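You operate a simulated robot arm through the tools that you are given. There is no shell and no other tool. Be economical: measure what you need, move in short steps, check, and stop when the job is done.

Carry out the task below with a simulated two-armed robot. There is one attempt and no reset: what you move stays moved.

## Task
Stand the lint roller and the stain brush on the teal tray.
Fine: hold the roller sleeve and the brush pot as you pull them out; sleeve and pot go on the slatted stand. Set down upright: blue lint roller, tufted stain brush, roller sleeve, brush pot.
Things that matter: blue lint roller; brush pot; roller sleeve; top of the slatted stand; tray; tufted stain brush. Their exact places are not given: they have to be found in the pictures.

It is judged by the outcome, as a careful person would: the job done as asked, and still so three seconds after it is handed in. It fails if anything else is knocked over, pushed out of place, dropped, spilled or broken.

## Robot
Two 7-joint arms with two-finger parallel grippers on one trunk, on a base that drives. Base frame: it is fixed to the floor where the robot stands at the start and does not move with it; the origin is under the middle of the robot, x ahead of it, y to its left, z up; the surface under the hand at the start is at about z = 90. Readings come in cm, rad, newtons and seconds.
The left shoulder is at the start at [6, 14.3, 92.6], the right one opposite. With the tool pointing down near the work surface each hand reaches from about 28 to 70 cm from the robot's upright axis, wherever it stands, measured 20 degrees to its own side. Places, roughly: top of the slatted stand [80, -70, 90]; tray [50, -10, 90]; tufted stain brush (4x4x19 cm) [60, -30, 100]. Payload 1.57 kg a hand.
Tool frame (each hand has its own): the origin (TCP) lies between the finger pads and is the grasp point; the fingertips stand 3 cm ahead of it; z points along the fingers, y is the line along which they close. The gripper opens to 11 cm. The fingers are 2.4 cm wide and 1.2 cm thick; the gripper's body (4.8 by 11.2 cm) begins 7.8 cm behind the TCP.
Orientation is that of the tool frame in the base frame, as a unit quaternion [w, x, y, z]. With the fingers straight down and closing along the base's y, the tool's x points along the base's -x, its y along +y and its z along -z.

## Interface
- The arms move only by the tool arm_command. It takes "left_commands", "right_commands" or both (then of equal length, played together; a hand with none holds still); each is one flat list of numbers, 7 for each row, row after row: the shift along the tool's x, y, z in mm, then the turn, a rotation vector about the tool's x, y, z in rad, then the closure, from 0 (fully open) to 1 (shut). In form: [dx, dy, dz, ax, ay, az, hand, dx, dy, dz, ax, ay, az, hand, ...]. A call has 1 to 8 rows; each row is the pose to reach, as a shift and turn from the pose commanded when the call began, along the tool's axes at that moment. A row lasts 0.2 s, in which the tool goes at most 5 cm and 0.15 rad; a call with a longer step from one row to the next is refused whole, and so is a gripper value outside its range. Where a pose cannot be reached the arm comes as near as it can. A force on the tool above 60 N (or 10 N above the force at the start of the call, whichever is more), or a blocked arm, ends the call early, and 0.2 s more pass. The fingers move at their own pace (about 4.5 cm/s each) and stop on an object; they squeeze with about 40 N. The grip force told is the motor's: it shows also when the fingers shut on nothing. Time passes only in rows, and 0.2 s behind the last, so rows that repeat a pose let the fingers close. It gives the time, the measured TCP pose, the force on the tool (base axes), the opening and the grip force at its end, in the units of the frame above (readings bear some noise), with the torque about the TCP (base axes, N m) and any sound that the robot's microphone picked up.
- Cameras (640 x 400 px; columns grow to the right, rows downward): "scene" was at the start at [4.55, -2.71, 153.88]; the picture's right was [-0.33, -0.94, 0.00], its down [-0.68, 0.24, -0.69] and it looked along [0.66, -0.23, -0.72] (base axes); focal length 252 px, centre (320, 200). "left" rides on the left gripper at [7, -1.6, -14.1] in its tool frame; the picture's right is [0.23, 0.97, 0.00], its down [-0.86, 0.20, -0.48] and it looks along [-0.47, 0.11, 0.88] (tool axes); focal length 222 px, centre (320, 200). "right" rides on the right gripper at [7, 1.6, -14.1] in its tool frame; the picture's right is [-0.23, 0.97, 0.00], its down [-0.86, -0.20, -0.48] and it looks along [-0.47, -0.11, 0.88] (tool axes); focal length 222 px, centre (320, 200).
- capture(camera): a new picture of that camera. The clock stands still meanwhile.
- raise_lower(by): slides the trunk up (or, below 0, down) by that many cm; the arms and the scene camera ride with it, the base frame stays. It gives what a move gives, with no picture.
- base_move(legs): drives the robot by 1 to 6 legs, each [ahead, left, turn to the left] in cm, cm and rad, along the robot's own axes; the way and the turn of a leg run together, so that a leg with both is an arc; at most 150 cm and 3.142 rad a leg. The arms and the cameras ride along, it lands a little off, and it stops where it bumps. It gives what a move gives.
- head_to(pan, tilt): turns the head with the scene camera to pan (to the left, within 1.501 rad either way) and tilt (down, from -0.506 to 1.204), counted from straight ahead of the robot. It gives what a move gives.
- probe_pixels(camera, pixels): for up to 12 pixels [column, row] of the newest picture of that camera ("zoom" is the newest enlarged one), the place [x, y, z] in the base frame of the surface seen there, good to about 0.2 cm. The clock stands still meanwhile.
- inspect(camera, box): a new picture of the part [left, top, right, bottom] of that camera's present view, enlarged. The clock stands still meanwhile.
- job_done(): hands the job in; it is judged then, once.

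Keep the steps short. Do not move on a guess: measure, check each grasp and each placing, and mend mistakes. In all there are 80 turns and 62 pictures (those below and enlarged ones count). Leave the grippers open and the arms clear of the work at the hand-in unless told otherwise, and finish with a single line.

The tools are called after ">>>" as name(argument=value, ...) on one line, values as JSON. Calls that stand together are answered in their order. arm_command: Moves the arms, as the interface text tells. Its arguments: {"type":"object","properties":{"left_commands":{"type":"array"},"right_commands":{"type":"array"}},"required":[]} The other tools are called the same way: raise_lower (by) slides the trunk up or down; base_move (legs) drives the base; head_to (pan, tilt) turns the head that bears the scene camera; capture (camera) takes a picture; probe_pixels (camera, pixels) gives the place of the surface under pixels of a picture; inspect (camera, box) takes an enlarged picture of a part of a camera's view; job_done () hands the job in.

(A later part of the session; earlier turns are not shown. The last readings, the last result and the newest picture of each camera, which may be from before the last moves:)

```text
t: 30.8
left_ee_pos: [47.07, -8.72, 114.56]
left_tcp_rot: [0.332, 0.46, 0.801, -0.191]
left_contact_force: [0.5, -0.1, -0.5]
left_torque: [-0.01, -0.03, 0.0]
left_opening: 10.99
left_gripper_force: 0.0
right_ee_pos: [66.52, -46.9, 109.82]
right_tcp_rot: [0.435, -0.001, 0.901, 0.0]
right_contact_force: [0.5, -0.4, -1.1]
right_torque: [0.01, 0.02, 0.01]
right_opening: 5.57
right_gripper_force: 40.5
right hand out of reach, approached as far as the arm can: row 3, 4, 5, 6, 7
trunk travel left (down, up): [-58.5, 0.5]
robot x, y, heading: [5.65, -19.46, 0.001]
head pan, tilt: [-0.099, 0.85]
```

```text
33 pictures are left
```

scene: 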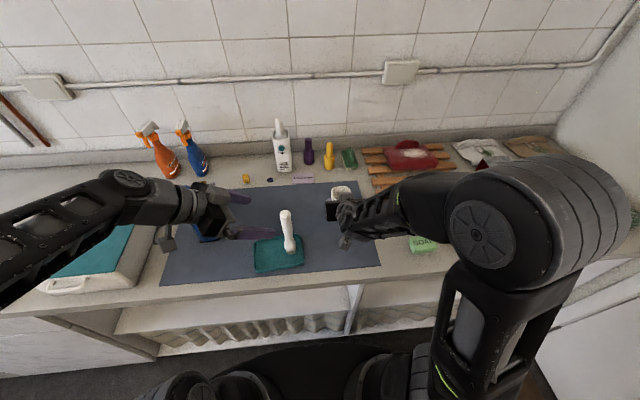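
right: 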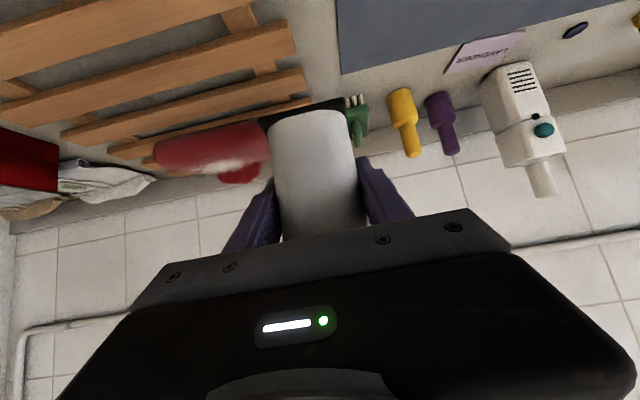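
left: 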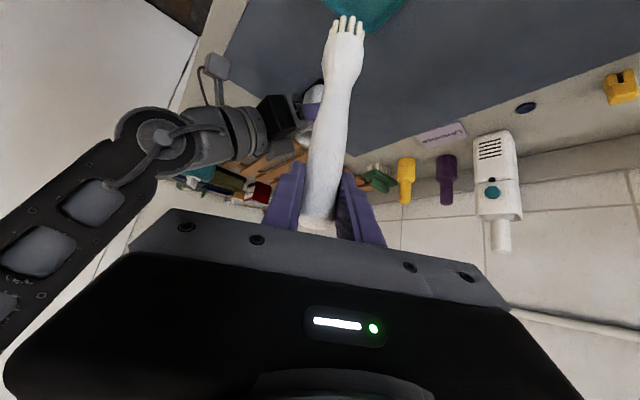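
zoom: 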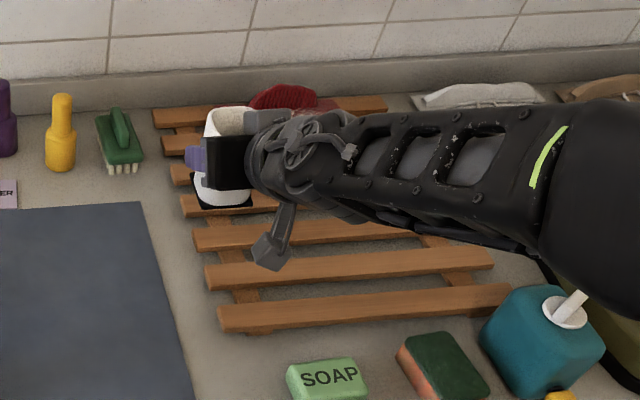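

The arm stopped short at (66.5, −46.9, 109.8) – a reach limit; the pot is safe in the air. I'll probe stand edges and nearby items to pick the base pose and the spot.

>>> probe_pixels(camera="zoom", pixels=[[535, 310], [580, 295], [568, 318], [445, 365], [330, 375], [360, 312], [360, 296], [360, 274], [360, 257], [360, 240], [360, 223], [460, 225]])

```text
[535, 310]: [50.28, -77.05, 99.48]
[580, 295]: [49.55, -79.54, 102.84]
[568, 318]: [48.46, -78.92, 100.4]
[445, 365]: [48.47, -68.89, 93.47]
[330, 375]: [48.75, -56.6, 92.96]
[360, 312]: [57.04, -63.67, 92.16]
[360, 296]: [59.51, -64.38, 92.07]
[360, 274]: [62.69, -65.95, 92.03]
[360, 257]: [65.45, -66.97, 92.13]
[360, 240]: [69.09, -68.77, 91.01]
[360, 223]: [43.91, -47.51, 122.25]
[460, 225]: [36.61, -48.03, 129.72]
```

Slats: 56.8–59.7, 62.6–65.6, ~68.7–71.7, so a gap centre is x≈61.15. I'll put the pot at (61.2, −65) and later the sleeve at (61.2, −52.5). The base must drive right, so I'll check the wall on the right.

>>> probe_pixels(camera="scene", pixels=[[620, 320], [560, 360], [620, 120], [600, 260], [530, 390], [629, 270]])

>>> head_to(pan=-0.7, tilt=0.9)

>>> capture(camera="scene")

>>> probe_pixels(camera="scene", pixels=[[600, 100], [620, 200], [560, 250], [500, 130], [620, 330], [480, 250]])

```text
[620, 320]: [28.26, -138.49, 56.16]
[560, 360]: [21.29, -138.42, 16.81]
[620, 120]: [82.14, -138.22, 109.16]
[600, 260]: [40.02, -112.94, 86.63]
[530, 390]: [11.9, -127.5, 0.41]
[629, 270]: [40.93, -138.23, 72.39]
```

```text
t: 31.8
left_ee_pos: [46.97, -8.71, 114.61]
left_tcp_rot: [0.332, 0.46, 0.801, -0.19]
left_contact_force: [0.4, -0.2, -0.2]
left_torque: [0.02, -0.03, 0.01]
left_opening: 10.99
left_gripper_force: 0.1
right_ee_pos: [66.55, -46.77, 109.61]
right_tcp_rot: [0.434, 0.0, 0.901, 0.0]
right_contact_force: [-0.5, 0.7, -0.8]
right_torque: [0.02, 0.0, 0.01]
right_opening: 5.57
right_gripper_force: 40.1
trunk travel left (down, up): [-58.5, 0.5]
robot x, y, heading: [6.03, -19.91, -0.003]
head pan, tilt: [-0.7, 0.901]
```

```text
32 pictures are left
```

scene: 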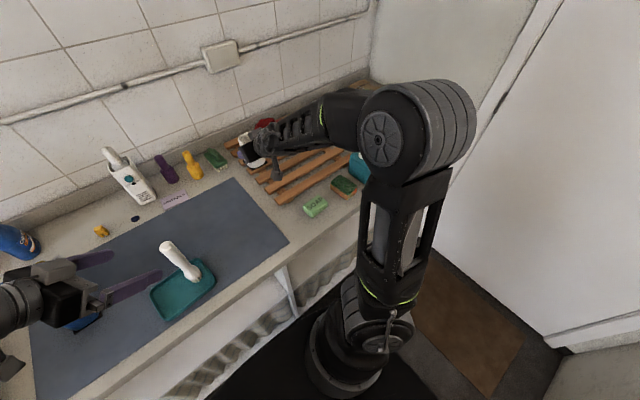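

```text
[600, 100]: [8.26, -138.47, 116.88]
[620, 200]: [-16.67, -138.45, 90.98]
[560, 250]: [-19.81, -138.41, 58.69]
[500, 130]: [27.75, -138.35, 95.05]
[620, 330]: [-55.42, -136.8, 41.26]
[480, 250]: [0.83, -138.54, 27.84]
```

The wall is at y=−138, so there's plenty of room. I'll bring the right hand back to a comfortable pose (61, −35, 109) and lift the left well above the brush before driving.

>>> arm_command(left_commands=[-3, -8, -18, 0, 0, 0, 0, -6, -16, -36, 0, 0, 0, 0, -10, -25, -54, 0, 0, 0, 0, -13, -33, -72, 0, 0, 0, 0, -13, -33, -72, 0, 0, 0, 0], right_commands=[9, 30, -11, 0, 0, 0, 1, 18, 60, -22, 0, 0, 0, 1, 27, 90, -33, 0, 0, 0, 1, 34, 120, -43, 0, 0, 0, 1, 34, 120, -43, 0, 0, 0, 1])

```text
t: 33.0
left_ee_pos: [42.07, -6.71, 120.6]
left_tcp_rot: [0.331, 0.461, 0.801, -0.191]
left_contact_force: [1.2, -0.4, 0.1]
left_torque: [0.01, -0.06, 0.03]
left_opening: 10.98
left_gripper_force: 0.0
right_ee_pos: [60.92, -34.76, 109.76]
right_tcp_rot: [0.435, -0.002, 0.901, 0.001]
right_contact_force: [0.7, -1.0, -1.4]
right_torque: [0.02, 0.03, -0.01]
right_opening: 5.57
right_gripper_force: 40.0
trunk travel left (down, up): [-58.5, 0.5]
robot x, y, heading: [5.44, -20.09, 0.0]
head pan, tilt: [-0.7, 0.901]
```

Both at intended poses. Now I'll drive 30 cm right and look.

>>> base_move(legs=[[0, -30, 0]])

>>> head_to(pan=-0.15, tilt=0.9)

>>> inspect(camera="scene", box=[220, 120, 420, 270])

```text
t: 35.1
left_ee_pos: [42.09, -36.96, 120.66]
left_tcp_rot: [0.331, 0.461, 0.801, -0.19]
left_contact_force: [0.8, -0.8, -0.5]
left_torque: [0.01, -0.01, 0.01]
left_opening: 10.98
left_gripper_force: 0.1
right_ee_pos: [60.98, -65.02, 109.91]
right_tcp_rot: [0.435, 0.0, 0.9, 0.001]
right_contact_force: [-0.5, 0.0, -2.0]
right_torque: [-0.01, 0.0, 0.03]
right_opening: 5.57
right_gripper_force: 40.0
trunk travel left (down, up): [-58.5, 0.5]
robot x, y, heading: [6.32, -49.82, -0.006]
head pan, tilt: [-0.7, 0.901]
```

```text
t: 36.1
left_ee_pos: [42.07, -36.78, 120.58]
left_tcp_rot: [0.332, 0.461, 0.801, -0.191]
left_contact_force: [0.5, -0.3, -0.6]
left_torque: [0.0, 0.0, 0.01]
left_opening: 11.0
left_gripper_force: 0.1
right_ee_pos: [60.96, -64.78, 109.78]
right_tcp_rot: [0.436, 0.0, 0.9, 0.0]
right_contact_force: [0.9, -0.6, -0.4]
right_torque: [0.01, -0.01, -0.02]
right_opening: 5.59
right_gripper_force: 40.2
trunk travel left (down, up): [-58.5, 0.5]
robot x, y, heading: [5.95, -49.95, -0.002]
head pan, tilt: [-0.15, 0.901]
```

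```text
2.67 times, centred on (320, 195) of scene
```

zoom: 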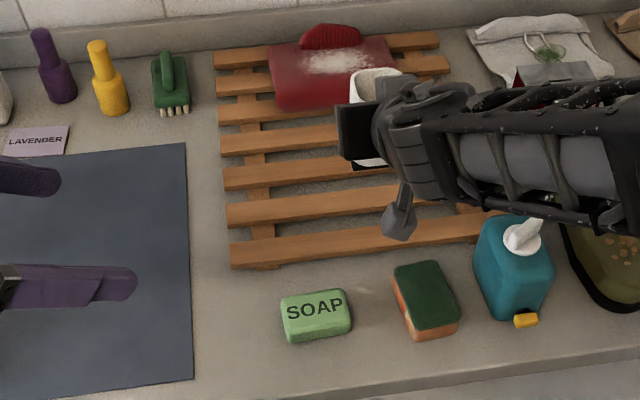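

The pot is above the stand. I'll lower halfway and shift slightly left (y −63.5), then check the forearm against the teal bottle.

>>> arm_command(right_commands=[15, 6, 13, 0, 0, 0, 1, 31, 13, 26, 0, 0, 0, 1, 46, 13, 39, 0, 0, 0, 1, 46, 13, 39, 0, 0, 0, 1])

>>> inspect(camera="scene", box=[220, 120, 420, 270])

>>> probe_pixels(camera="zoom", pixels=[[530, 225], [510, 245], [560, 215], [500, 200], [600, 235], [440, 190], [400, 235]])

```text
t: 37.1
left_ee_pos: [42.0, -36.9, 120.65]
left_tcp_rot: [0.331, 0.461, 0.801, -0.191]
left_contact_force: [0.2, 0.7, 0.5]
left_torque: [0.02, 0.0, 0.02]
left_opening: 11.0
left_gripper_force: 0.1
right_ee_pos: [61.13, -63.55, 103.86]
right_tcp_rot: [0.436, 0.0, 0.9, 0.001]
right_contact_force: [-0.3, -0.6, -2.0]
right_torque: [0.01, -0.02, 0.0]
right_opening: 5.57
right_gripper_force: 40.0
trunk travel left (down, up): [-58.5, 0.5]
robot x, y, heading: [5.53, -49.91, -0.001]
head pan, tilt: [-0.15, 0.901]
```

```text
2.67 times, centred on (320, 195) of scene
```

zoom: 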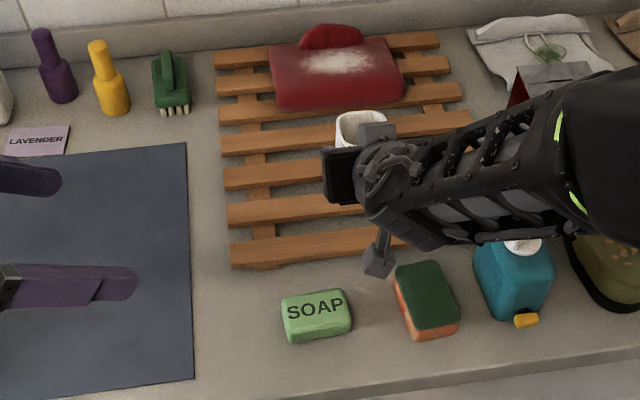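

```text
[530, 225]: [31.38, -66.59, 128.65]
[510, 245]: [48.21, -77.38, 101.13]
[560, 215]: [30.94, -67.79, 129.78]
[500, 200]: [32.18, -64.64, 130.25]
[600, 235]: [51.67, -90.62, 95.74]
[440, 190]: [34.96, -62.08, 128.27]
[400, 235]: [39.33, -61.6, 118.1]
```

The forearm is high (z≈128), clear of the bottle. I'll lower another 6 cm to just above the slats.

>>> arm_command(right_commands=[15, 0, 12, 0, 0, 0, 1, 30, 0, 24, 0, 0, 0, 1, 43, 0, 34, 0, 0, 0, 1, 46, 0, 36.5, 0, 0, 0, 1, 46, 0, 36.5, 0, 0, 0, 1])

>>> arm_command(right_commands=[2, 0, 1.5, 0, 0, 0, 1, 4, 0, 3, 0, 0, 0, 1, 5, 0, 4, 0, 0, 0, 1, 5, 0, 4, 0, 0, 0, 1])

```text
t: 38.3
left_ee_pos: [42.02, -36.9, 120.59]
left_tcp_rot: [0.331, 0.461, 0.801, -0.191]
left_contact_force: [-0.5, -0.3, 0.1]
left_torque: [0.02, 0.03, -0.01]
left_opening: 11.02
left_gripper_force: 0.1
right_ee_pos: [61.21, -63.51, 97.83]
right_tcp_rot: [0.434, -0.001, 0.901, 0.001]
right_contact_force: [0.1, 0.0, -1.7]
right_torque: [0.01, 0.03, 0.03]
right_opening: 5.53
right_gripper_force: 40.0
trunk travel left (down, up): [-58.5, 0.5]
robot x, y, heading: [5.95, -49.79, -0.001]
head pan, tilt: [-0.15, 0.901]
```

```text
t: 39.3
left_ee_pos: [42.05, -36.8, 120.61]
left_tcp_rot: [0.332, 0.46, 0.801, -0.19]
left_contact_force: [0.1, 0.4, 0.6]
left_torque: [-0.01, 0.0, 0.01]
left_opening: 11.02
left_gripper_force: 0.1
right_ee_pos: [61.26, -63.55, 97.41]
right_tcp_rot: [0.435, -0.001, 0.9, 0.002]
right_contact_force: [-0.2, -1.1, 3.7]
right_torque: [-0.06, 0.11, 0.02]
right_opening: 5.57
right_gripper_force: 39.7
trunk travel left (down, up): [-58.5, 0.5]
robot x, y, heading: [6.2, -50.1, 0.002]
head pan, tilt: [-0.15, 0.901]
```

Light contact (z 97.4, 4 N), as computed. I'll open the right hand and look.

>>> arm_command(right_commands=[1, 0, 0.8, 0, 0, 0, 1, 1, 0, 0.8, 0, 0, 0, 0.45, 1, 0, 0.8, 0, 0, 0, 0.4, 1, 0, 0.8, 0, 0, 0, 0.2, 1, 0, 0.8, 0, 0, 0, 0, 1, 0, 0.8, 0, 0, 0, 0])

>>> inspect(camera="right", box=[120, 20, 520, 270])

```text
t: 40.7
left_ee_pos: [42.14, -36.92, 120.6]
left_tcp_rot: [0.332, 0.46, 0.801, -0.191]
left_contact_force: [0.0, 0.1, -1.3]
left_torque: [0.03, 0.01, 0.0]
left_opening: 11.0
left_gripper_force: 0.1
right_ee_pos: [61.25, -63.53, 97.22]
right_tcp_rot: [0.435, 0.0, 0.9, 0.0]
right_contact_force: [0.4, 0.1, -0.2]
right_torque: [0.0, 0.01, 0.01]
right_opening: 11.01
right_gripper_force: 0.0
trunk travel left (down, up): [-58.5, 0.5]
robot x, y, heading: [6.25, -49.62, -0.003]
head pan, tilt: [-0.15, 0.901]
```

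```text
1.60 times, centred on (320, 145) of right
```

zoom: 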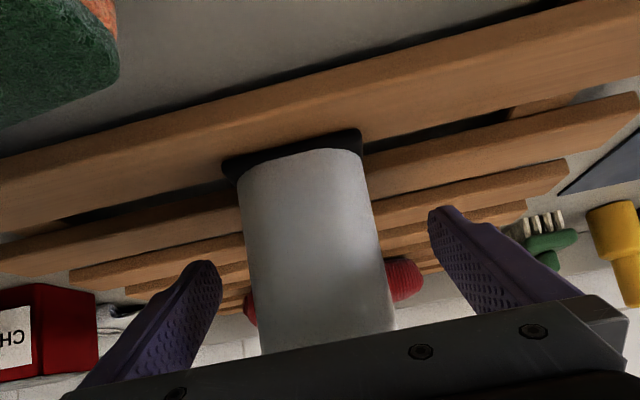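

The pot stands straddling two slats. I'll lift the right hand straight up around it to z≈117.

>>> arm_command(right_commands=[-24, 0, -19, 0, 0, 0, 0, -48, 0, -38, 0, 0, 0, 0, -72, 0, -62, 0, 0, 0, 0, -96, 0, -92, 0, 0, 0, 0, -115, 0, -124, 0, 0, 0, 0, -132, 0, -156, 0, 0, 0, 0, -132, 0, -156, 0, 0, 0, 0])

>>> inspect(camera="scene", box=[220, 120, 420, 270])

```text
t: 42.3
left_ee_pos: [42.05, -36.77, 120.48]
left_tcp_rot: [0.332, 0.461, 0.801, -0.191]
left_contact_force: [0.7, 0.3, -0.4]
left_torque: [0.02, 0.01, 0.0]
left_opening: 11.0
left_gripper_force: 0.1
right_ee_pos: [57.21, -63.51, 117.07]
right_tcp_rot: [0.434, 0.0, 0.901, 0.001]
right_contact_force: [-0.1, 0.1, -0.2]
right_torque: [0.0, 0.02, -0.01]
right_opening: 10.98
right_gripper_force: 0.0
trunk travel left (down, up): [-58.5, 0.5]
robot x, y, heading: [5.76, -50.13, -0.004]
head pan, tilt: [-0.15, 0.901]
```

```text
2.67 times, centred on (320, 195) of scene
```

zoom: 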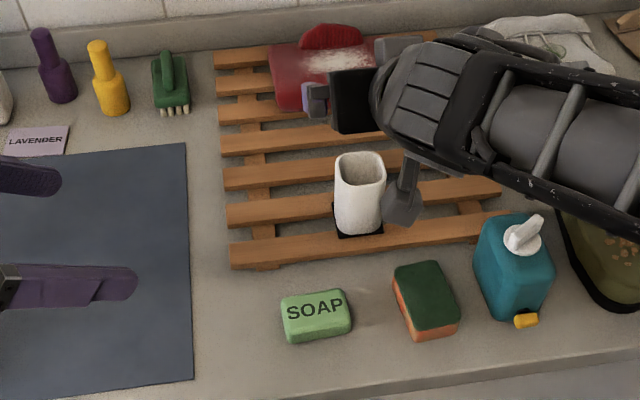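

Pot is upright and fine. Both hands are well above the brush (110). I'll drive 60 cm left.

>>> base_move(legs=[[0, 60, 0]])

>>> head_to(pan=0.0, tilt=0.95)

>>> capture(camera="scene")

```text
t: 45.7
left_ee_pos: [42.0, 23.5, 120.56]
left_tcp_rot: [0.332, 0.461, 0.801, -0.191]
left_contact_force: [-0.9, 0.0, -0.6]
left_torque: [0.02, 0.03, 0.0]
left_opening: 11.0
left_gripper_force: 0.1
right_ee_pos: [57.09, -3.31, 117.16]
right_tcp_rot: [0.435, 0.001, 0.9, 0.0]
right_contact_force: [-0.8, 0.1, -1.0]
right_torque: [0.01, -0.04, 0.05]
right_opening: 10.99
right_gripper_force: 0.0
trunk travel left (down, up): [-58.5, 0.5]
robot x, y, heading: [5.82, 10.05, -0.003]
head pan, tilt: [-0.15, 0.901]
```

```text
t: 46.4
left_ee_pos: [42.2, 23.44, 120.48]
left_tcp_rot: [0.331, 0.461, 0.801, -0.19]
left_contact_force: [-0.2, -0.1, 0.1]
left_torque: [-0.01, -0.01, 0.01]
left_opening: 11.0
left_gripper_force: 0.0
right_ee_pos: [57.21, -3.27, 117.0]
right_tcp_rot: [0.435, 0.0, 0.9, 0.0]
right_contact_force: [-0.4, -0.3, 0.2]
right_torque: [0.04, -0.02, 0.01]
right_opening: 10.99
right_gripper_force: 0.0
trunk travel left (down, up): [-58.5, 0.5]
robot x, y, heading: [5.92, 10.58, -0.004]
head pan, tilt: [0.0, 0.949]
```

```text
27 pictures are left
```

scene: 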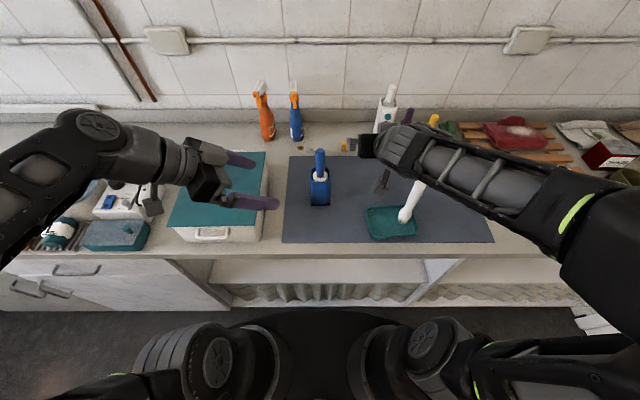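

I'll zoom on roller and sleeve to measure precisely.

>>> inspect(camera="scene", box=[270, 130, 430, 250])

>>> arm_command(right_commands=[0, -40, 0, 0, 0, 0, 0, 0, -80, 0, 0, 0, 0, 0, 0, -80, 0, 0, 0, 0, 0])

```text
3.33 times, centred on (350, 190) of scene
```

zoom: 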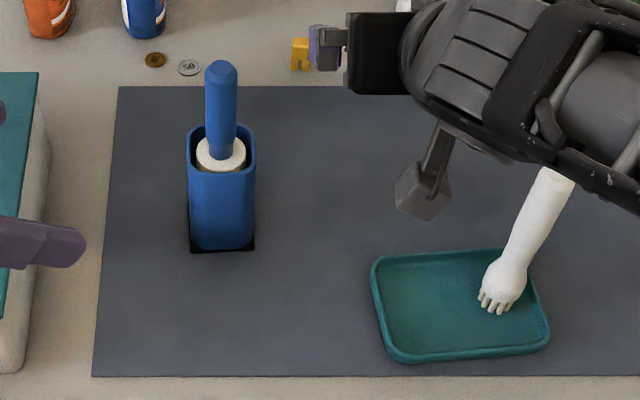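

```text
t: 47.2
left_ee_pos: [42.11, 23.4, 120.61]
left_tcp_rot: [0.332, 0.461, 0.8, -0.191]
left_contact_force: [0.0, -0.1, -0.4]
left_torque: [0.03, 0.01, 0.05]
left_opening: 11.01
left_gripper_force: 0.0
right_ee_pos: [56.95, -11.19, 117.18]
right_tcp_rot: [0.435, 0.001, 0.9, 0.0]
right_contact_force: [-0.2, -0.5, -0.2]
right_torque: [0.01, 0.03, -0.05]
right_opening: 11.01
right_gripper_force: 0.1
trunk travel left (down, up): [-58.5, 0.5]
robot x, y, heading: [5.88, 10.4, -0.002]
head pan, tilt: [0.0, 0.949]
```

>>> probe_pixels(camera="zoom", pixels=[[222, 182], [222, 215], [192, 200], [251, 200], [190, 140], [253, 140], [221, 118], [221, 75], [208, 110], [235, 110], [222, 165], [195, 245]])

>>> base_move(legs=[[0, 8, 0]])

```text
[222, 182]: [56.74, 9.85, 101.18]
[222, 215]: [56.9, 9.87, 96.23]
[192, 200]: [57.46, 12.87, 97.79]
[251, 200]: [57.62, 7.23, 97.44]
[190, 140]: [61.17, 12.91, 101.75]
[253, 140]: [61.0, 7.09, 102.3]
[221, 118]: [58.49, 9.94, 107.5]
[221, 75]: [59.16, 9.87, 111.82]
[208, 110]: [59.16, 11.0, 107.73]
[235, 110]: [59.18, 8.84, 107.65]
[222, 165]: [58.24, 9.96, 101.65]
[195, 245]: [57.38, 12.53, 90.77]
```

```text
t: 48.2
left_ee_pos: [42.1, 31.28, 120.46]
left_tcp_rot: [0.333, 0.46, 0.8, -0.192]
left_contact_force: [-1.4, -0.5, -0.6]
left_torque: [-0.02, -0.01, 0.0]
left_opening: 11.0
left_gripper_force: 0.0
right_ee_pos: [57.01, -3.2, 117.2]
right_tcp_rot: [0.435, 0.001, 0.9, -0.001]
right_contact_force: [-0.4, 0.4, 0.5]
right_torque: [-0.05, 0.01, -0.03]
right_opening: 11.0
right_gripper_force: 0.1
trunk travel left (down, up): [-58.5, 0.5]
robot x, y, heading: [5.91, 18.06, -0.002]
head pan, tilt: [0.0, 0.949]
```

Sleeve: y 7.1–12.9, centre (59.8, 9.95), top 102; handle centre (59.8, 9.9). Next I'll bring the right hand behind it, keeping back from the handle.

>>> arm_command(right_commands=[37, 0, -3, 0, 0, 0, 0, 66, 32, 8, 0, 0, 0, 0, 86, 75, 24, 0, 0, 0, 0, 96, 112, 35, 0, 0, 0, 0, 106, 131, 46, 0, 0, 0, 0, 106, 131, 46, 0, 0, 0, 0])

>>> inspect(camera="right", box=[120, 20, 520, 270])

```text
t: 49.6
left_ee_pos: [42.13, 31.18, 120.59]
left_tcp_rot: [0.332, 0.461, 0.8, -0.192]
left_contact_force: [-0.2, -0.4, -0.1]
left_torque: [0.01, 0.04, 0.01]
left_opening: 10.98
left_gripper_force: 0.1
right_ee_pos: [54.02, 9.65, 106.04]
right_tcp_rot: [0.436, 0.0, 0.9, 0.001]
right_contact_force: [-0.7, -0.1, -0.5]
right_torque: [0.03, -0.02, -0.04]
right_opening: 11.0
right_gripper_force: 0.1
trunk travel left (down, up): [-58.5, 0.5]
robot x, y, heading: [5.91, 17.78, 0.005]
head pan, tilt: [0.0, 0.949]
```

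```text
1.60 times, centred on (320, 145) of right
```

zoom: 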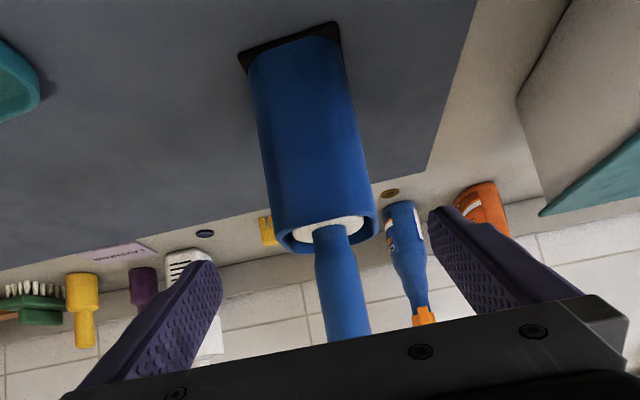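

Centred well. I'll advance to (59.8, 9.95, 96) and close on the sleeve.

>>> arm_command(right_commands=[12, 3, 36, 0, 0, 0, 0, 26, 3, 72, 0, 0, 0, 0, 42, 3, 108, 0, 0, 0, 0, 42, 3, 108, 0, 0, 0, 0])

>>> arm_command(right_commands=[0, 0, 0, 0, 0, 0, 0.3, 0, 0, 0, 0, 0, 0, 0.45, 0, 0, 0, 0, 0, 0, 1, 0, 0, 0, 0, 0, 0, 1, 0, 0, 0, 0, 0, 0, 1, 0, 0, 0, 0, 0, 0, 1])

>>> inspect(camera="scene", box=[180, 100, 380, 250])

```text
t: 50.6
left_ee_pos: [41.95, 31.03, 120.66]
left_tcp_rot: [0.331, 0.462, 0.8, -0.191]
left_contact_force: [0.6, 0.1, -0.5]
left_torque: [0.01, 0.02, 0.04]
left_opening: 10.98
left_gripper_force: 0.0
right_ee_pos: [59.66, 10.16, 95.99]
right_tcp_rot: [0.435, 0.0, 0.9, 0.001]
right_contact_force: [-0.2, 1.1, 1.1]
right_torque: [0.01, -0.02, 0.01]
right_opening: 11.0
right_gripper_force: 0.1
trunk travel left (down, up): [-58.5, 0.5]
robot x, y, heading: [5.54, 18.25, 0.004]
head pan, tilt: [0.0, 0.949]
```

```text
t: 52.0
left_ee_pos: [42.09, 31.17, 120.62]
left_tcp_rot: [0.331, 0.461, 0.801, -0.191]
left_contact_force: [0.2, -0.7, -0.3]
left_torque: [0.02, -0.01, 0.02]
left_opening: 11.0
left_gripper_force: 0.0
right_ee_pos: [59.61, 10.03, 95.98]
right_tcp_rot: [0.434, 0.001, 0.901, 0.0]
right_contact_force: [-0.6, 0.4, 3.0]
right_torque: [0.14, -0.02, 0.02]
right_opening: 6.19
right_gripper_force: 40.5
trunk travel left (down, up): [-58.5, 0.5]
robot x, y, heading: [5.78, 18.38, -0.003]
head pan, tilt: [0.0, 0.949]
```

```text
2.67 times, centred on (280, 175) of scene
```

zoom: 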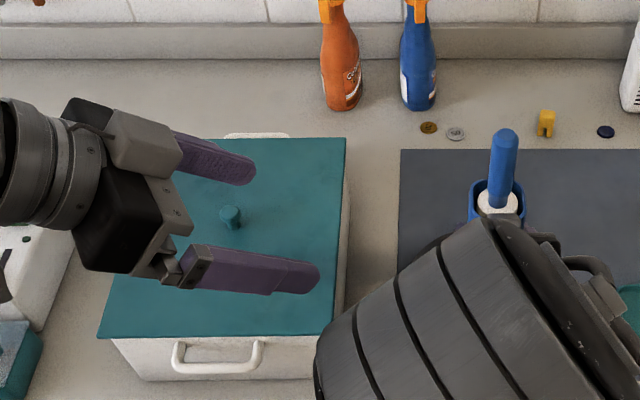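

Sleeve held (6.2 cm, 40 N). I'll check where the right elbow is relative to the left hand's path.

>>> probe_pixels(camera="zoom", pixels=[[430, 320], [340, 330], [470, 240], [400, 280], [505, 140], [495, 200]])

```text
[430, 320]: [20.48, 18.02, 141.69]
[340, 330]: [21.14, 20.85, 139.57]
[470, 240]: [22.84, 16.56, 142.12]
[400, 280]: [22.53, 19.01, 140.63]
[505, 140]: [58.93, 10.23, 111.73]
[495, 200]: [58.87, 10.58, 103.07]
```

The right elbow is at about (21, 19, 140), leaving ≥15 cm to the left arm's planned place. I'll move the left hand to its pre-grasp (55.5, 17.3, 117).

>>> arm_command(left_commands=[-21, 9, 32, 0, 0, 0, 0, -43, 19, 64, 0, 0, 0, 0, -64, 28, 95, 0, 0, 0, 0, -86, 38, 127, 0, 0, 0, 0, -107, 47, 158, 0, 0, 0, 0, -107, 47, 158, 0, 0, 0, 0])

>>> capture(camera="left")

>>> probe_pixels(camera="left", pixels=[[314, 165], [318, 140], [322, 110], [323, 90]])

```text
t: 53.4
left_ee_pos: [55.63, 17.4, 117.11]
left_tcp_rot: [0.331, 0.461, 0.801, -0.19]
left_contact_force: [-0.7, -0.4, 1.6]
left_torque: [-0.01, 0.0, 0.03]
left_opening: 11.0
left_gripper_force: 0.0
right_ee_pos: [59.75, 10.05, 96.05]
right_tcp_rot: [0.436, 0.0, 0.9, 0.001]
right_contact_force: [-2.9, 0.2, 2.7]
right_torque: [0.18, 0.11, 0.03]
right_opening: 6.19
right_gripper_force: 40.5
trunk travel left (down, up): [-58.5, 0.5]
robot x, y, heading: [5.96, 17.97, -0.003]
head pan, tilt: [0.0, 0.949]
```

```text
23 pictures are left
```

left: 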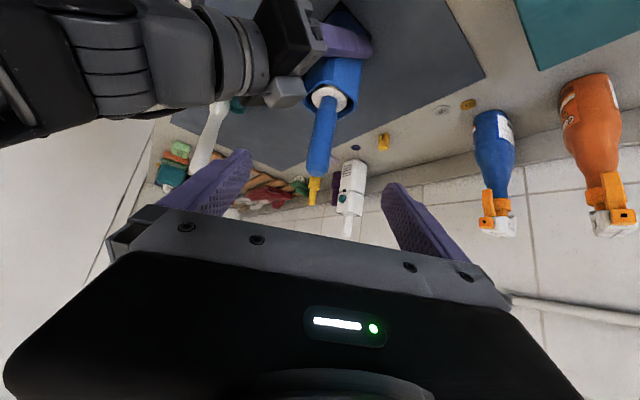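

```text
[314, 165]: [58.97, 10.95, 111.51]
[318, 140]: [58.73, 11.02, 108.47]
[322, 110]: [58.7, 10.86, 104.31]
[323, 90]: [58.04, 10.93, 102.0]
```

Handle centre ≈ (59.4, 9.9). I'll advance 12 cm along the fingers and close on it.

>>> arm_command(left_commands=[0, -4, 40, 0, 0, 0, 0, 1, -4, 80, 0, 0, 0, 0, 1, -4, 120, 0, 0, 0, 0, 1, -4, 120, 0, 0, 0, 0, 1, -4, 120, 0, 0, 0, 0.5, 1, -4, 120, 0, 0, 0, 1, 1, -4, 120, 0, 0, 0, 1, 1, -4, 120, 0, 0, 0, 1])

>>> arm_command(left_commands=[0, 0, 0, 0, 0, 0, 1, 0, 0, 0, 0, 0, 0, 1, 0, 0, 0, 0, 0, 0, 1, -7, 0, -7, 0, 0, 0, 1, -14, 0, -14, 0, 0, 0, 1, -21, 0, -21, 0, 0, 0, 1, -28, 0, -28, 0, 0, 0, 1])

```text
t: 55.2
left_ee_pos: [59.44, 9.97, 108.4]
left_tcp_rot: [0.331, 0.461, 0.801, -0.191]
left_contact_force: [0.0, -0.3, -0.3]
left_torque: [0.02, -0.11, 0.01]
left_opening: 2.78
left_gripper_force: 3.5
right_ee_pos: [59.68, 10.06, 95.94]
right_tcp_rot: [0.435, 0.001, 0.901, -0.001]
right_contact_force: [-3.8, 0.2, 3.0]
right_torque: [0.15, 0.02, 0.07]
right_opening: 6.18
right_gripper_force: 40.1
trunk travel left (down, up): [-58.5, 0.5]
robot x, y, heading: [5.9, 18.18, 0.001]
head pan, tilt: [0.0, 0.949]
```

```text
t: 56.8
left_ee_pos: [59.46, 9.95, 112.48]
left_tcp_rot: [0.331, 0.461, 0.8, -0.191]
left_contact_force: [0.3, 0.0, -0.8]
left_torque: [-0.01, 0.03, 0.03]
left_opening: 2.58
left_gripper_force: 37.2
right_ee_pos: [59.61, 10.13, 95.9]
right_tcp_rot: [0.436, 0.0, 0.9, 0.001]
right_contact_force: [-1.6, 0.0, 3.8]
right_torque: [0.09, -0.04, 0.02]
right_opening: 6.19
right_gripper_force: 40.3
trunk travel left (down, up): [-58.5, 0.5]
robot x, y, heading: [5.88, 17.89, 0.002]
head pan, tilt: [0.0, 0.949]
```

The roller rises freely and the sleeve stays. I'll raise another 10 cm and look.

>>> arm_command(left_commands=[-12, 0, -12, 0, 0, 0, 1, -24, 0, -24, 0, 0, 0, 1, -36, 0, -36, 0, 0, 0, 1, -48, 0, -48, 0, 0, 0, 1, -60, 0, -60, 0, 0, 0, 1, -71, 0, -71, 0, 0, 0, 1, -71, 0, -71, 0, 0, 0, 1])

>>> capture(camera="left")

```text
t: 58.4
left_ee_pos: [59.47, 9.86, 122.41]
left_tcp_rot: [0.331, 0.462, 0.8, -0.191]
left_contact_force: [0.8, 0.2, -1.2]
left_torque: [-0.01, 0.07, -0.02]
left_opening: 2.56
left_gripper_force: 36.9
right_ee_pos: [59.75, 10.06, 95.89]
right_tcp_rot: [0.434, 0.001, 0.901, 0.0]
right_contact_force: [0.7, -0.2, 4.6]
right_torque: [0.07, -0.07, -0.01]
right_opening: 6.2
right_gripper_force: 39.7
trunk travel left (down, up): [-58.5, 0.5]
robot x, y, heading: [6.25, 18.07, 0.003]
head pan, tilt: [0.0, 0.949]
```

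```text
22 pictures are left
```

left: 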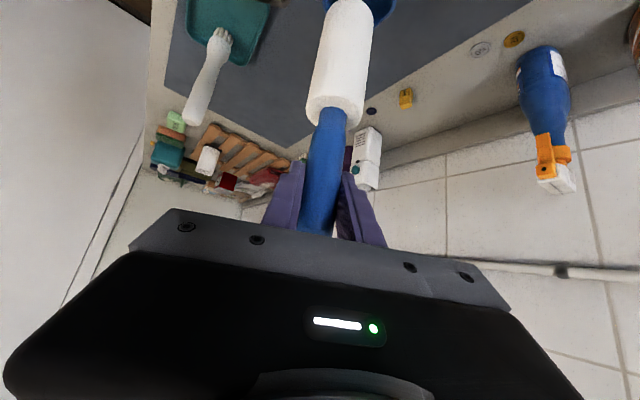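

>>> probe_pixels(camera="left", pixels=[[350, 3], [340, 20], [335, 60], [325, 115], [325, 180], [385, 8], [365, 3], [326, 3], [372, 20], [310, 110]])

>>> inspect(camera="scene", box=[220, 80, 420, 250])

```text
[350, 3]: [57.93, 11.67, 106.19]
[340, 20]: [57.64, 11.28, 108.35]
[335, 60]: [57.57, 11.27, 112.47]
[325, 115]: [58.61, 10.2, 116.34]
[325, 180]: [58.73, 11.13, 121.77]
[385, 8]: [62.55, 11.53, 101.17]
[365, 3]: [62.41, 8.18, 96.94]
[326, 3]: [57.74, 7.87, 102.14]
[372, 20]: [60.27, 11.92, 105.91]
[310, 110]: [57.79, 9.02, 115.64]
```

```text
2.35 times, centred on (320, 165) of scene
```

zoom: 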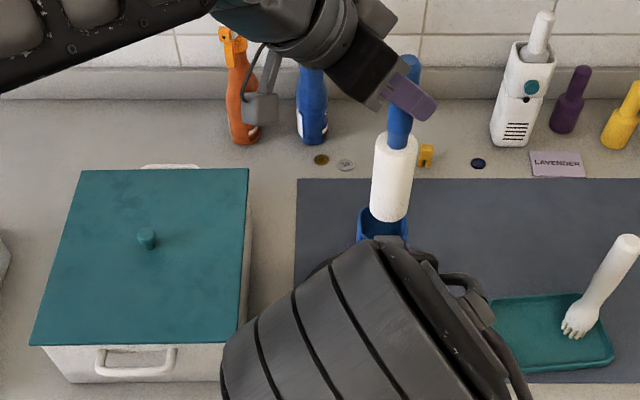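

The roller is clear of the sleeve. I'll probe its lower edge height.

>>> probe_pixels(camera="zoom", pixels=[[388, 217], [388, 212], [376, 206], [400, 212], [393, 160], [408, 60], [375, 230]])

```text
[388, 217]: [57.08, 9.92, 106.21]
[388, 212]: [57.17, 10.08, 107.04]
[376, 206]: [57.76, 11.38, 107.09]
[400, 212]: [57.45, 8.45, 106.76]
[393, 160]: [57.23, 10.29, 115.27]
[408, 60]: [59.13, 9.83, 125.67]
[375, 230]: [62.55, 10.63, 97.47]
```

Roller bottom is ≈106, 16.4 below TCP. The left arm has to cross to the tray, so the right hand should release the sleeve where it stands and back away. I'll open it and retreat 9 cm along the fingers.

>>> arm_command(right_commands=[0, 0, 0, 0, 0, 0, 0.4, 0, 0, 0, 0, 0, 0, 0.3, 0, 0, 0, 0, 0, 0, 0.1, 0, 0, 0, 0, 0, 0, 0, 0, 0, -30, 0, 0, 0, 0, 0, 0, -60, 0, 0, 0, 0, 0, 0, -90, 0, 0, 0, 0, 0, 0, -90, 0, 0, 0, 0])

>>> inspect(camera="scene", box=[220, 80, 420, 250])

```text
t: 60.2
left_ee_pos: [59.57, 9.96, 122.36]
left_tcp_rot: [0.332, 0.46, 0.801, -0.191]
left_contact_force: [0.2, -0.9, -0.6]
left_torque: [0.03, -0.01, 0.03]
left_opening: 2.6
left_gripper_force: 37.4
right_ee_pos: [53.24, 10.04, 101.41]
right_tcp_rot: [0.434, 0.0, 0.901, 0.0]
right_contact_force: [-0.1, -0.3, -0.1]
right_torque: [0.05, -0.01, 0.0]
right_opening: 11.02
right_gripper_force: 0.1
right hand out of reach, approached as far as the arm can: row 7, 8
trunk travel left (down, up): [-58.5, 0.5]
robot x, y, heading: [6.19, 18.33, 0.001]
head pan, tilt: [0.0, 0.949]
```

```text
2.35 times, centred on (320, 165) of scene
```

zoom: 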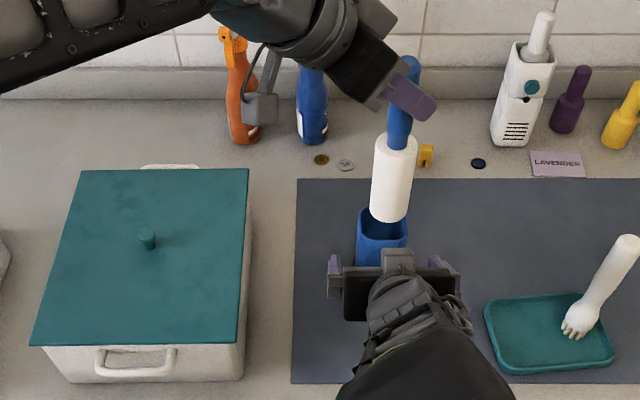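

The sleeve stands still. The fingertips are only ~0.5 cm in front of it, so before going sideways I'll un-tilt partly and pull back, then go right 10 cm and up 13 cm.

>>> arm_command(right_commands=[-3, 0, -16, 0, 0.15, 0, 0, -6, 0, -32, 0, 0.3, 0, 0, -8, 0, -47, 0, 0.45, 0, 0, -8, -48, -47, 0, 0.45, 0, 0, -8, -96, -47, 0, 0.45, 0, 0, -44, -100, -75, 0, 0.45, 0, 0, -80, -100, -103, 0, 0.45, 0, 0, -114, -100, -131, 0, 0.45, 0, 0])

```text
t: 62.0
left_ee_pos: [59.45, 9.74, 122.29]
left_tcp_rot: [0.331, 0.461, 0.801, -0.191]
left_contact_force: [0.0, -0.4, -1.5]
left_torque: [0.04, -0.03, 0.03]
left_opening: 2.57
left_gripper_force: 36.9
right_ee_pos: [49.86, 0.36, 118.67]
right_tcp_rot: [0.223, 0.001, 0.975, -0.001]
right_contact_force: [1.0, 0.2, -0.6]
right_torque: [0.0, 0.0, 0.02]
right_opening: 11.0
right_gripper_force: 0.1
trunk travel left (down, up): [-58.5, 0.5]
robot x, y, heading: [5.75, 17.74, 0.005]
head pan, tilt: [0.0, 0.949]
```

Clear. I'll shift the right hand 18 cm further right at z≈118, then drive the base 20 cm right so the left hand is beside the tray.

>>> arm_command(right_commands=[0, -45, 0, 0, 0, 0, 0, 0, -90, 0, 0, 0, 0, 0, 0, -135, 0, 0, 0, 0, 0, 0, -180, 0, 0, 0, 0, 0, 0, -180, 0, 0, 0, 0, 0])

>>> base_move(legs=[[0, -20, 0]])

>>> head_to(pan=-0.1, tilt=0.95)

>>> capture(camera="scene")

```text
t: 63.2
left_ee_pos: [59.45, 9.86, 122.4]
left_tcp_rot: [0.332, 0.462, 0.8, -0.191]
left_contact_force: [-0.1, -0.1, -1.0]
left_torque: [0.07, -0.06, -0.01]
left_opening: 2.56
left_gripper_force: 37.0
right_ee_pos: [49.97, -17.95, 118.82]
right_tcp_rot: [0.223, 0.0, 0.975, 0.0]
right_contact_force: [-0.5, -0.8, 0.8]
right_torque: [0.01, -0.03, -0.02]
right_opening: 11.01
right_gripper_force: 0.0
trunk travel left (down, up): [-58.5, 0.5]
robot x, y, heading: [5.77, 18.23, -0.005]
head pan, tilt: [0.0, 0.949]
```

```text
t: 64.8
left_ee_pos: [59.43, -10.16, 122.38]
left_tcp_rot: [0.331, 0.461, 0.801, -0.191]
left_contact_force: [-0.4, -0.5, -1.3]
left_torque: [-0.03, 0.06, 0.01]
left_opening: 2.57
left_gripper_force: 36.7
right_ee_pos: [50.15, -37.83, 118.74]
right_tcp_rot: [0.224, -0.001, 0.975, 0.0]
right_contact_force: [-0.5, -1.2, -0.6]
right_torque: [0.03, -0.04, 0.06]
right_opening: 11.01
right_gripper_force: 0.0
trunk travel left (down, up): [-58.5, 0.5]
robot x, y, heading: [5.76, -1.86, -0.003]
head pan, tilt: [0.0, 0.949]
```

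```text
t: 65.5
left_ee_pos: [59.47, -9.94, 122.36]
left_tcp_rot: [0.332, 0.46, 0.801, -0.19]
left_contact_force: [-0.6, -0.1, -1.8]
left_torque: [0.0, -0.05, 0.04]
left_opening: 2.57
left_gripper_force: 37.0
right_ee_pos: [50.02, -37.64, 118.95]
right_tcp_rot: [0.223, -0.001, 0.975, 0.0]
right_contact_force: [0.8, 0.6, 0.4]
right_torque: [-0.02, 0.0, 0.0]
right_opening: 11.0
right_gripper_force: 0.1
trunk travel left (down, up): [-58.5, 0.5]
robot x, y, heading: [5.56, -1.87, 0.004]
head pan, tilt: [-0.099, 0.949]
```

```text
19 pictures are left
```

scene: 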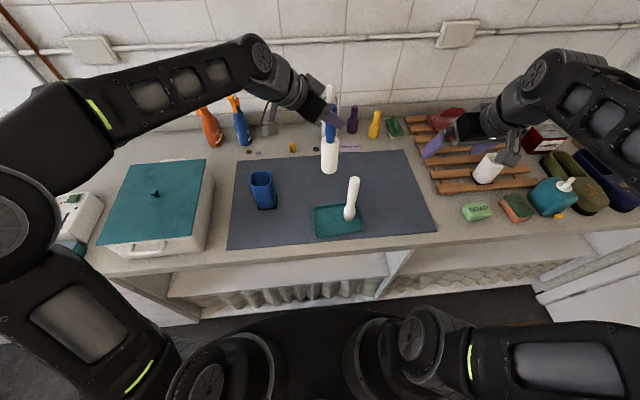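

Everything is in order. I'll move the roller to above the tray's left part (51, −8.8), bottom at ≈98.

>>> arm_command(left_commands=[10, -22, -16, 0, 0, 0, 1, 20, -44, -32, 0, 0, 0, 1, 37, -67, -37, 0, 0, 0, 1, 65, -67, -9, 0, 0, 0, 1, 94, -67, 19, 0, 0, 0, 1, 94, -67, 19, 0, 0, 0, 1])

>>> inspect(camera="scene", box=[270, 120, 430, 250])

>>> probe_pixels(camera="zoom", pixels=[[180, 360], [355, 350], [200, 410], [330, 320]])

```text
t: 66.9
left_ee_pos: [50.92, -8.7, 114.43]
left_tcp_rot: [0.331, 0.461, 0.801, -0.191]
left_contact_force: [-0.4, -0.7, -1.1]
left_torque: [0.03, -0.03, 0.03]
left_opening: 2.55
left_gripper_force: 37.3
right_ee_pos: [50.01, -37.61, 118.9]
right_tcp_rot: [0.224, 0.0, 0.975, 0.0]
right_contact_force: [0.7, -0.3, -0.8]
right_torque: [-0.03, -0.01, 0.01]
right_opening: 11.01
right_gripper_force: 0.1
trunk travel left (down, up): [-58.5, 0.5]
robot x, y, heading: [5.84, -1.57, -0.002]
head pan, tilt: [-0.099, 0.949]
```

```text
3.08 times, centred on (350, 185) of scene
```

zoom: 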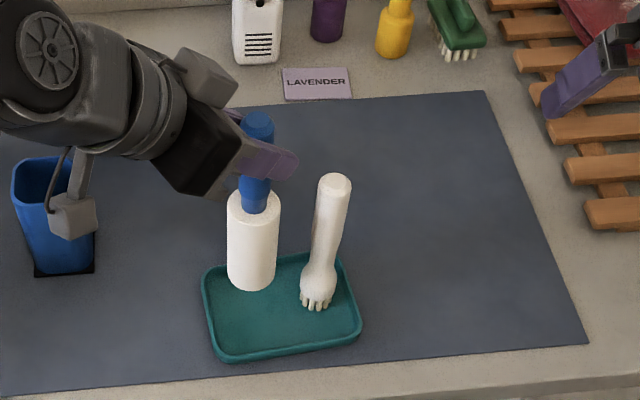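

```text
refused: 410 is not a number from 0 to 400
```

The roller is over the tray with room beside the brush. I'll lower 6.8 cm, then settle in small steps.

>>> arm_command(left_commands=[14, 0, 14, 0, 0, 0, 1, 28, 0, 28, 0, 0, 0, 1, 40, 0, 40, 0, 0, 0, 1, 47, 0, 47, 0, 0, 0, 1, 47, 0, 47, 0, 0, 0, 1])

>>> arm_command(left_commands=[1.5, 0, 1.5, 0, 0, 0, 1, 3, 0, 3, 0, 0, 0, 1, 3, 0, 3, 0, 0, 0, 1])

```text
t: 68.1
left_ee_pos: [50.99, -8.91, 108.33]
left_tcp_rot: [0.338, 0.46, 0.799, -0.19]
left_contact_force: [-1.8, -2.2, 38.7]
left_torque: [-0.38, 0.5, 0.11]
left_opening: 2.54
left_gripper_force: 37.0
right_ee_pos: [49.68, -37.65, 119.01]
right_tcp_rot: [0.224, 0.0, 0.975, 0.0]
right_contact_force: [0.0, 0.5, -0.3]
right_torque: [0.01, 0.0, 0.01]
right_opening: 11.01
right_gripper_force: 0.2
trunk travel left (down, up): [-58.5, 0.5]
robot x, y, heading: [6.0, -1.58, 0.002]
head pan, tilt: [-0.099, 0.949]
```

```text
t: 68.9
left_ee_pos: [51.01, -8.75, 107.7]
left_tcp_rot: [0.335, 0.461, 0.8, -0.19]
left_contact_force: [-0.6, -3.8, 37.9]
left_torque: [-0.4, 0.52, 0.06]
left_opening: 2.51
left_gripper_force: 37.0
right_ee_pos: [49.81, -37.77, 118.86]
right_tcp_rot: [0.224, 0.0, 0.975, 0.0]
right_contact_force: [-0.7, 0.6, 1.2]
right_torque: [0.0, -0.01, 0.0]
right_opening: 11.0
right_gripper_force: 0.0
trunk travel left (down, up): [-58.5, 0.5]
robot x, y, heading: [5.87, -2.04, 0.005]
head pan, tilt: [-0.099, 0.949]
```

Contact came earlier than expected (38 N). I'll look before doing anything else.

>>> inspect(camera="scene", box=[290, 140, 400, 245])

>>> probe_pixels(camera="zoom", pixels=[[150, 335], [130, 320], [170, 320], [130, 240], [170, 240], [120, 350], [230, 350], [300, 330], [110, 300], [140, 360], [145, 130], [265, 130]])

```text
3.81 times, centred on (345, 192) of scene
```

zoom: 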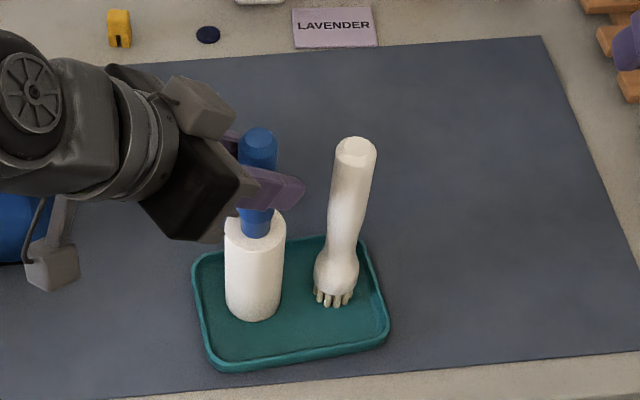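

```text
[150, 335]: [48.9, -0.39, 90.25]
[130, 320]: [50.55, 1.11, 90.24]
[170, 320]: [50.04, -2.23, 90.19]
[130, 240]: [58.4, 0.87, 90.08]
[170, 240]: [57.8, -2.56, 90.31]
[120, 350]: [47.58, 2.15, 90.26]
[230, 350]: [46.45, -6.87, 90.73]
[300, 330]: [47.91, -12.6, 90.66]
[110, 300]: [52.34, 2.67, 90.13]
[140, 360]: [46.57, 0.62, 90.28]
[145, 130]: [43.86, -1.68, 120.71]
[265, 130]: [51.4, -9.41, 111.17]
```

The roller stands within the tray and the tray is flat. I'll ease up 3.5 mm and check the force before opening.

>>> arm_command(left_commands=[-2.5, 0, -2.5, 0, 0, 0, 1, -2.5, 0, -2.5, 0, 0, 0, 1])

>>> inspect(camera="left", box=[160, 0, 480, 230])

```text
t: 69.5
left_ee_pos: [50.99, -8.61, 107.71]
left_tcp_rot: [0.331, 0.461, 0.801, -0.189]
left_contact_force: [5.2, -2.3, 16.3]
left_torque: [-0.19, -0.53, -0.01]
left_opening: 2.5
left_gripper_force: 36.6
right_ee_pos: [49.99, -37.79, 118.92]
right_tcp_rot: [0.223, 0.0, 0.975, 0.0]
right_contact_force: [-0.4, 1.0, 0.3]
right_torque: [0.05, -0.01, 0.01]
right_opening: 10.97
right_gripper_force: 0.0
trunk travel left (down, up): [-58.5, 0.5]
robot x, y, heading: [5.64, -1.8, 0.002]
head pan, tilt: [-0.099, 0.949]
```

```text
1.74 times, centred on (320, 115) of left
```

zoom: 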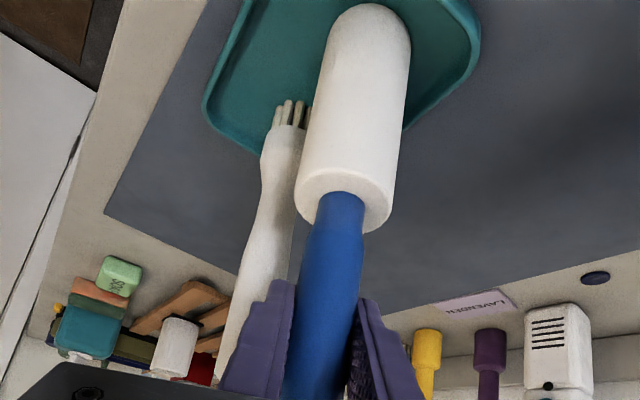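

16 N remains. I'll check the roller's uprightness by probing along its length.

>>> probe_pixels(camera="zoom", pixels=[[347, 155], [356, 100], [364, 50], [367, 20], [335, 230], [328, 290], [300, 170], [328, 30], [400, 150], [408, 50]])

```text
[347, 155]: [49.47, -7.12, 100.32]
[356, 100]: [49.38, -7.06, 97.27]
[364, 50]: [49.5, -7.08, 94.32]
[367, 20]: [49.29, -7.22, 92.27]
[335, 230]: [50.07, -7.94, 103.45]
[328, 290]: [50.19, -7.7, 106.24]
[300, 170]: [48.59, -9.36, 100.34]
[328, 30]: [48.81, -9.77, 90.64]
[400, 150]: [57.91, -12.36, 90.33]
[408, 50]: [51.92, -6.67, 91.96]
```

It's upright (face at the same x,y from z 92 to 100). I'll ease another 2 mm and open.

>>> arm_command(left_commands=[-1.3, 0, -1.3, 0, 0, 0, 1, -1.5, 0, -1.5, 0, 0, 0, 0.74, -1.5, 0, -1.5, 0, 0, 0, 0.7, -1.5, 0, -1.5, 0, 0, 0, 0.55, -1.5, 0, -1.5, 0, 0, 0, 0.35, -1.5, 0, -1.5, 0, 0, 0, 0.2, -1.5, 0, -1.5, 0, 0, 0, 0.2])

>>> inspect(camera="scene", box=[290, 140, 400, 245])

```text
t: 71.1
left_ee_pos: [50.92, -8.71, 107.88]
left_tcp_rot: [0.331, 0.461, 0.801, -0.191]
left_contact_force: [-0.1, -0.1, -0.2]
left_torque: [0.0, -0.03, 0.02]
left_opening: 8.81
left_gripper_force: 0.1
right_ee_pos: [49.92, -37.69, 118.78]
right_tcp_rot: [0.224, 0.001, 0.975, 0.0]
right_contact_force: [-0.1, -0.6, -0.7]
right_torque: [0.01, -0.01, 0.0]
right_opening: 11.0
right_gripper_force: 0.1
trunk travel left (down, up): [-58.5, 0.5]
robot x, y, heading: [5.97, -1.8, 0.003]
head pan, tilt: [-0.099, 0.949]
```

```text
3.81 times, centred on (345, 192) of scene
```

zoom: 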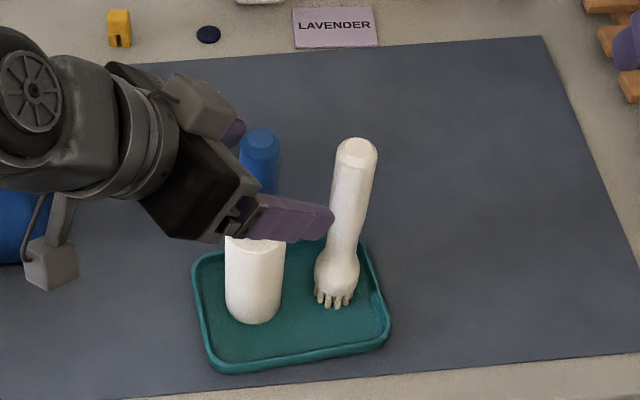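

The roller stands on its own. I'll retract the left hand 12 cm along its fingers, opening fully.

>>> arm_command(left_commands=[0, 0, -25, 0, 0, 0, 0.2, 0, 0, -50, 0, 0, 0, 0.2, 0, 0, -85, 0, 0, 0, 0.1, 0, 0, -120, 0, 0, 0, 0, 0, 0, -120, 0, 0, 0, 0])

```text
t: 72.3
left_ee_pos: [46.9, -1.32, 116.26]
left_tcp_rot: [0.332, 0.461, 0.801, -0.191]
left_contact_force: [0.6, 0.0, 0.0]
left_torque: [-0.01, -0.02, 0.03]
left_opening: 11.01
left_gripper_force: 0.1
right_ee_pos: [50.09, -37.73, 118.85]
right_tcp_rot: [0.224, 0.0, 0.975, 0.0]
right_contact_force: [-0.2, 0.5, 0.0]
right_torque: [0.0, 0.03, -0.02]
right_opening: 10.99
right_gripper_force: 0.1
trunk travel left (down, up): [-58.5, 0.5]
robot x, y, heading: [5.72, -2.26, -0.003]
head pan, tilt: [-0.099, 0.949]
```

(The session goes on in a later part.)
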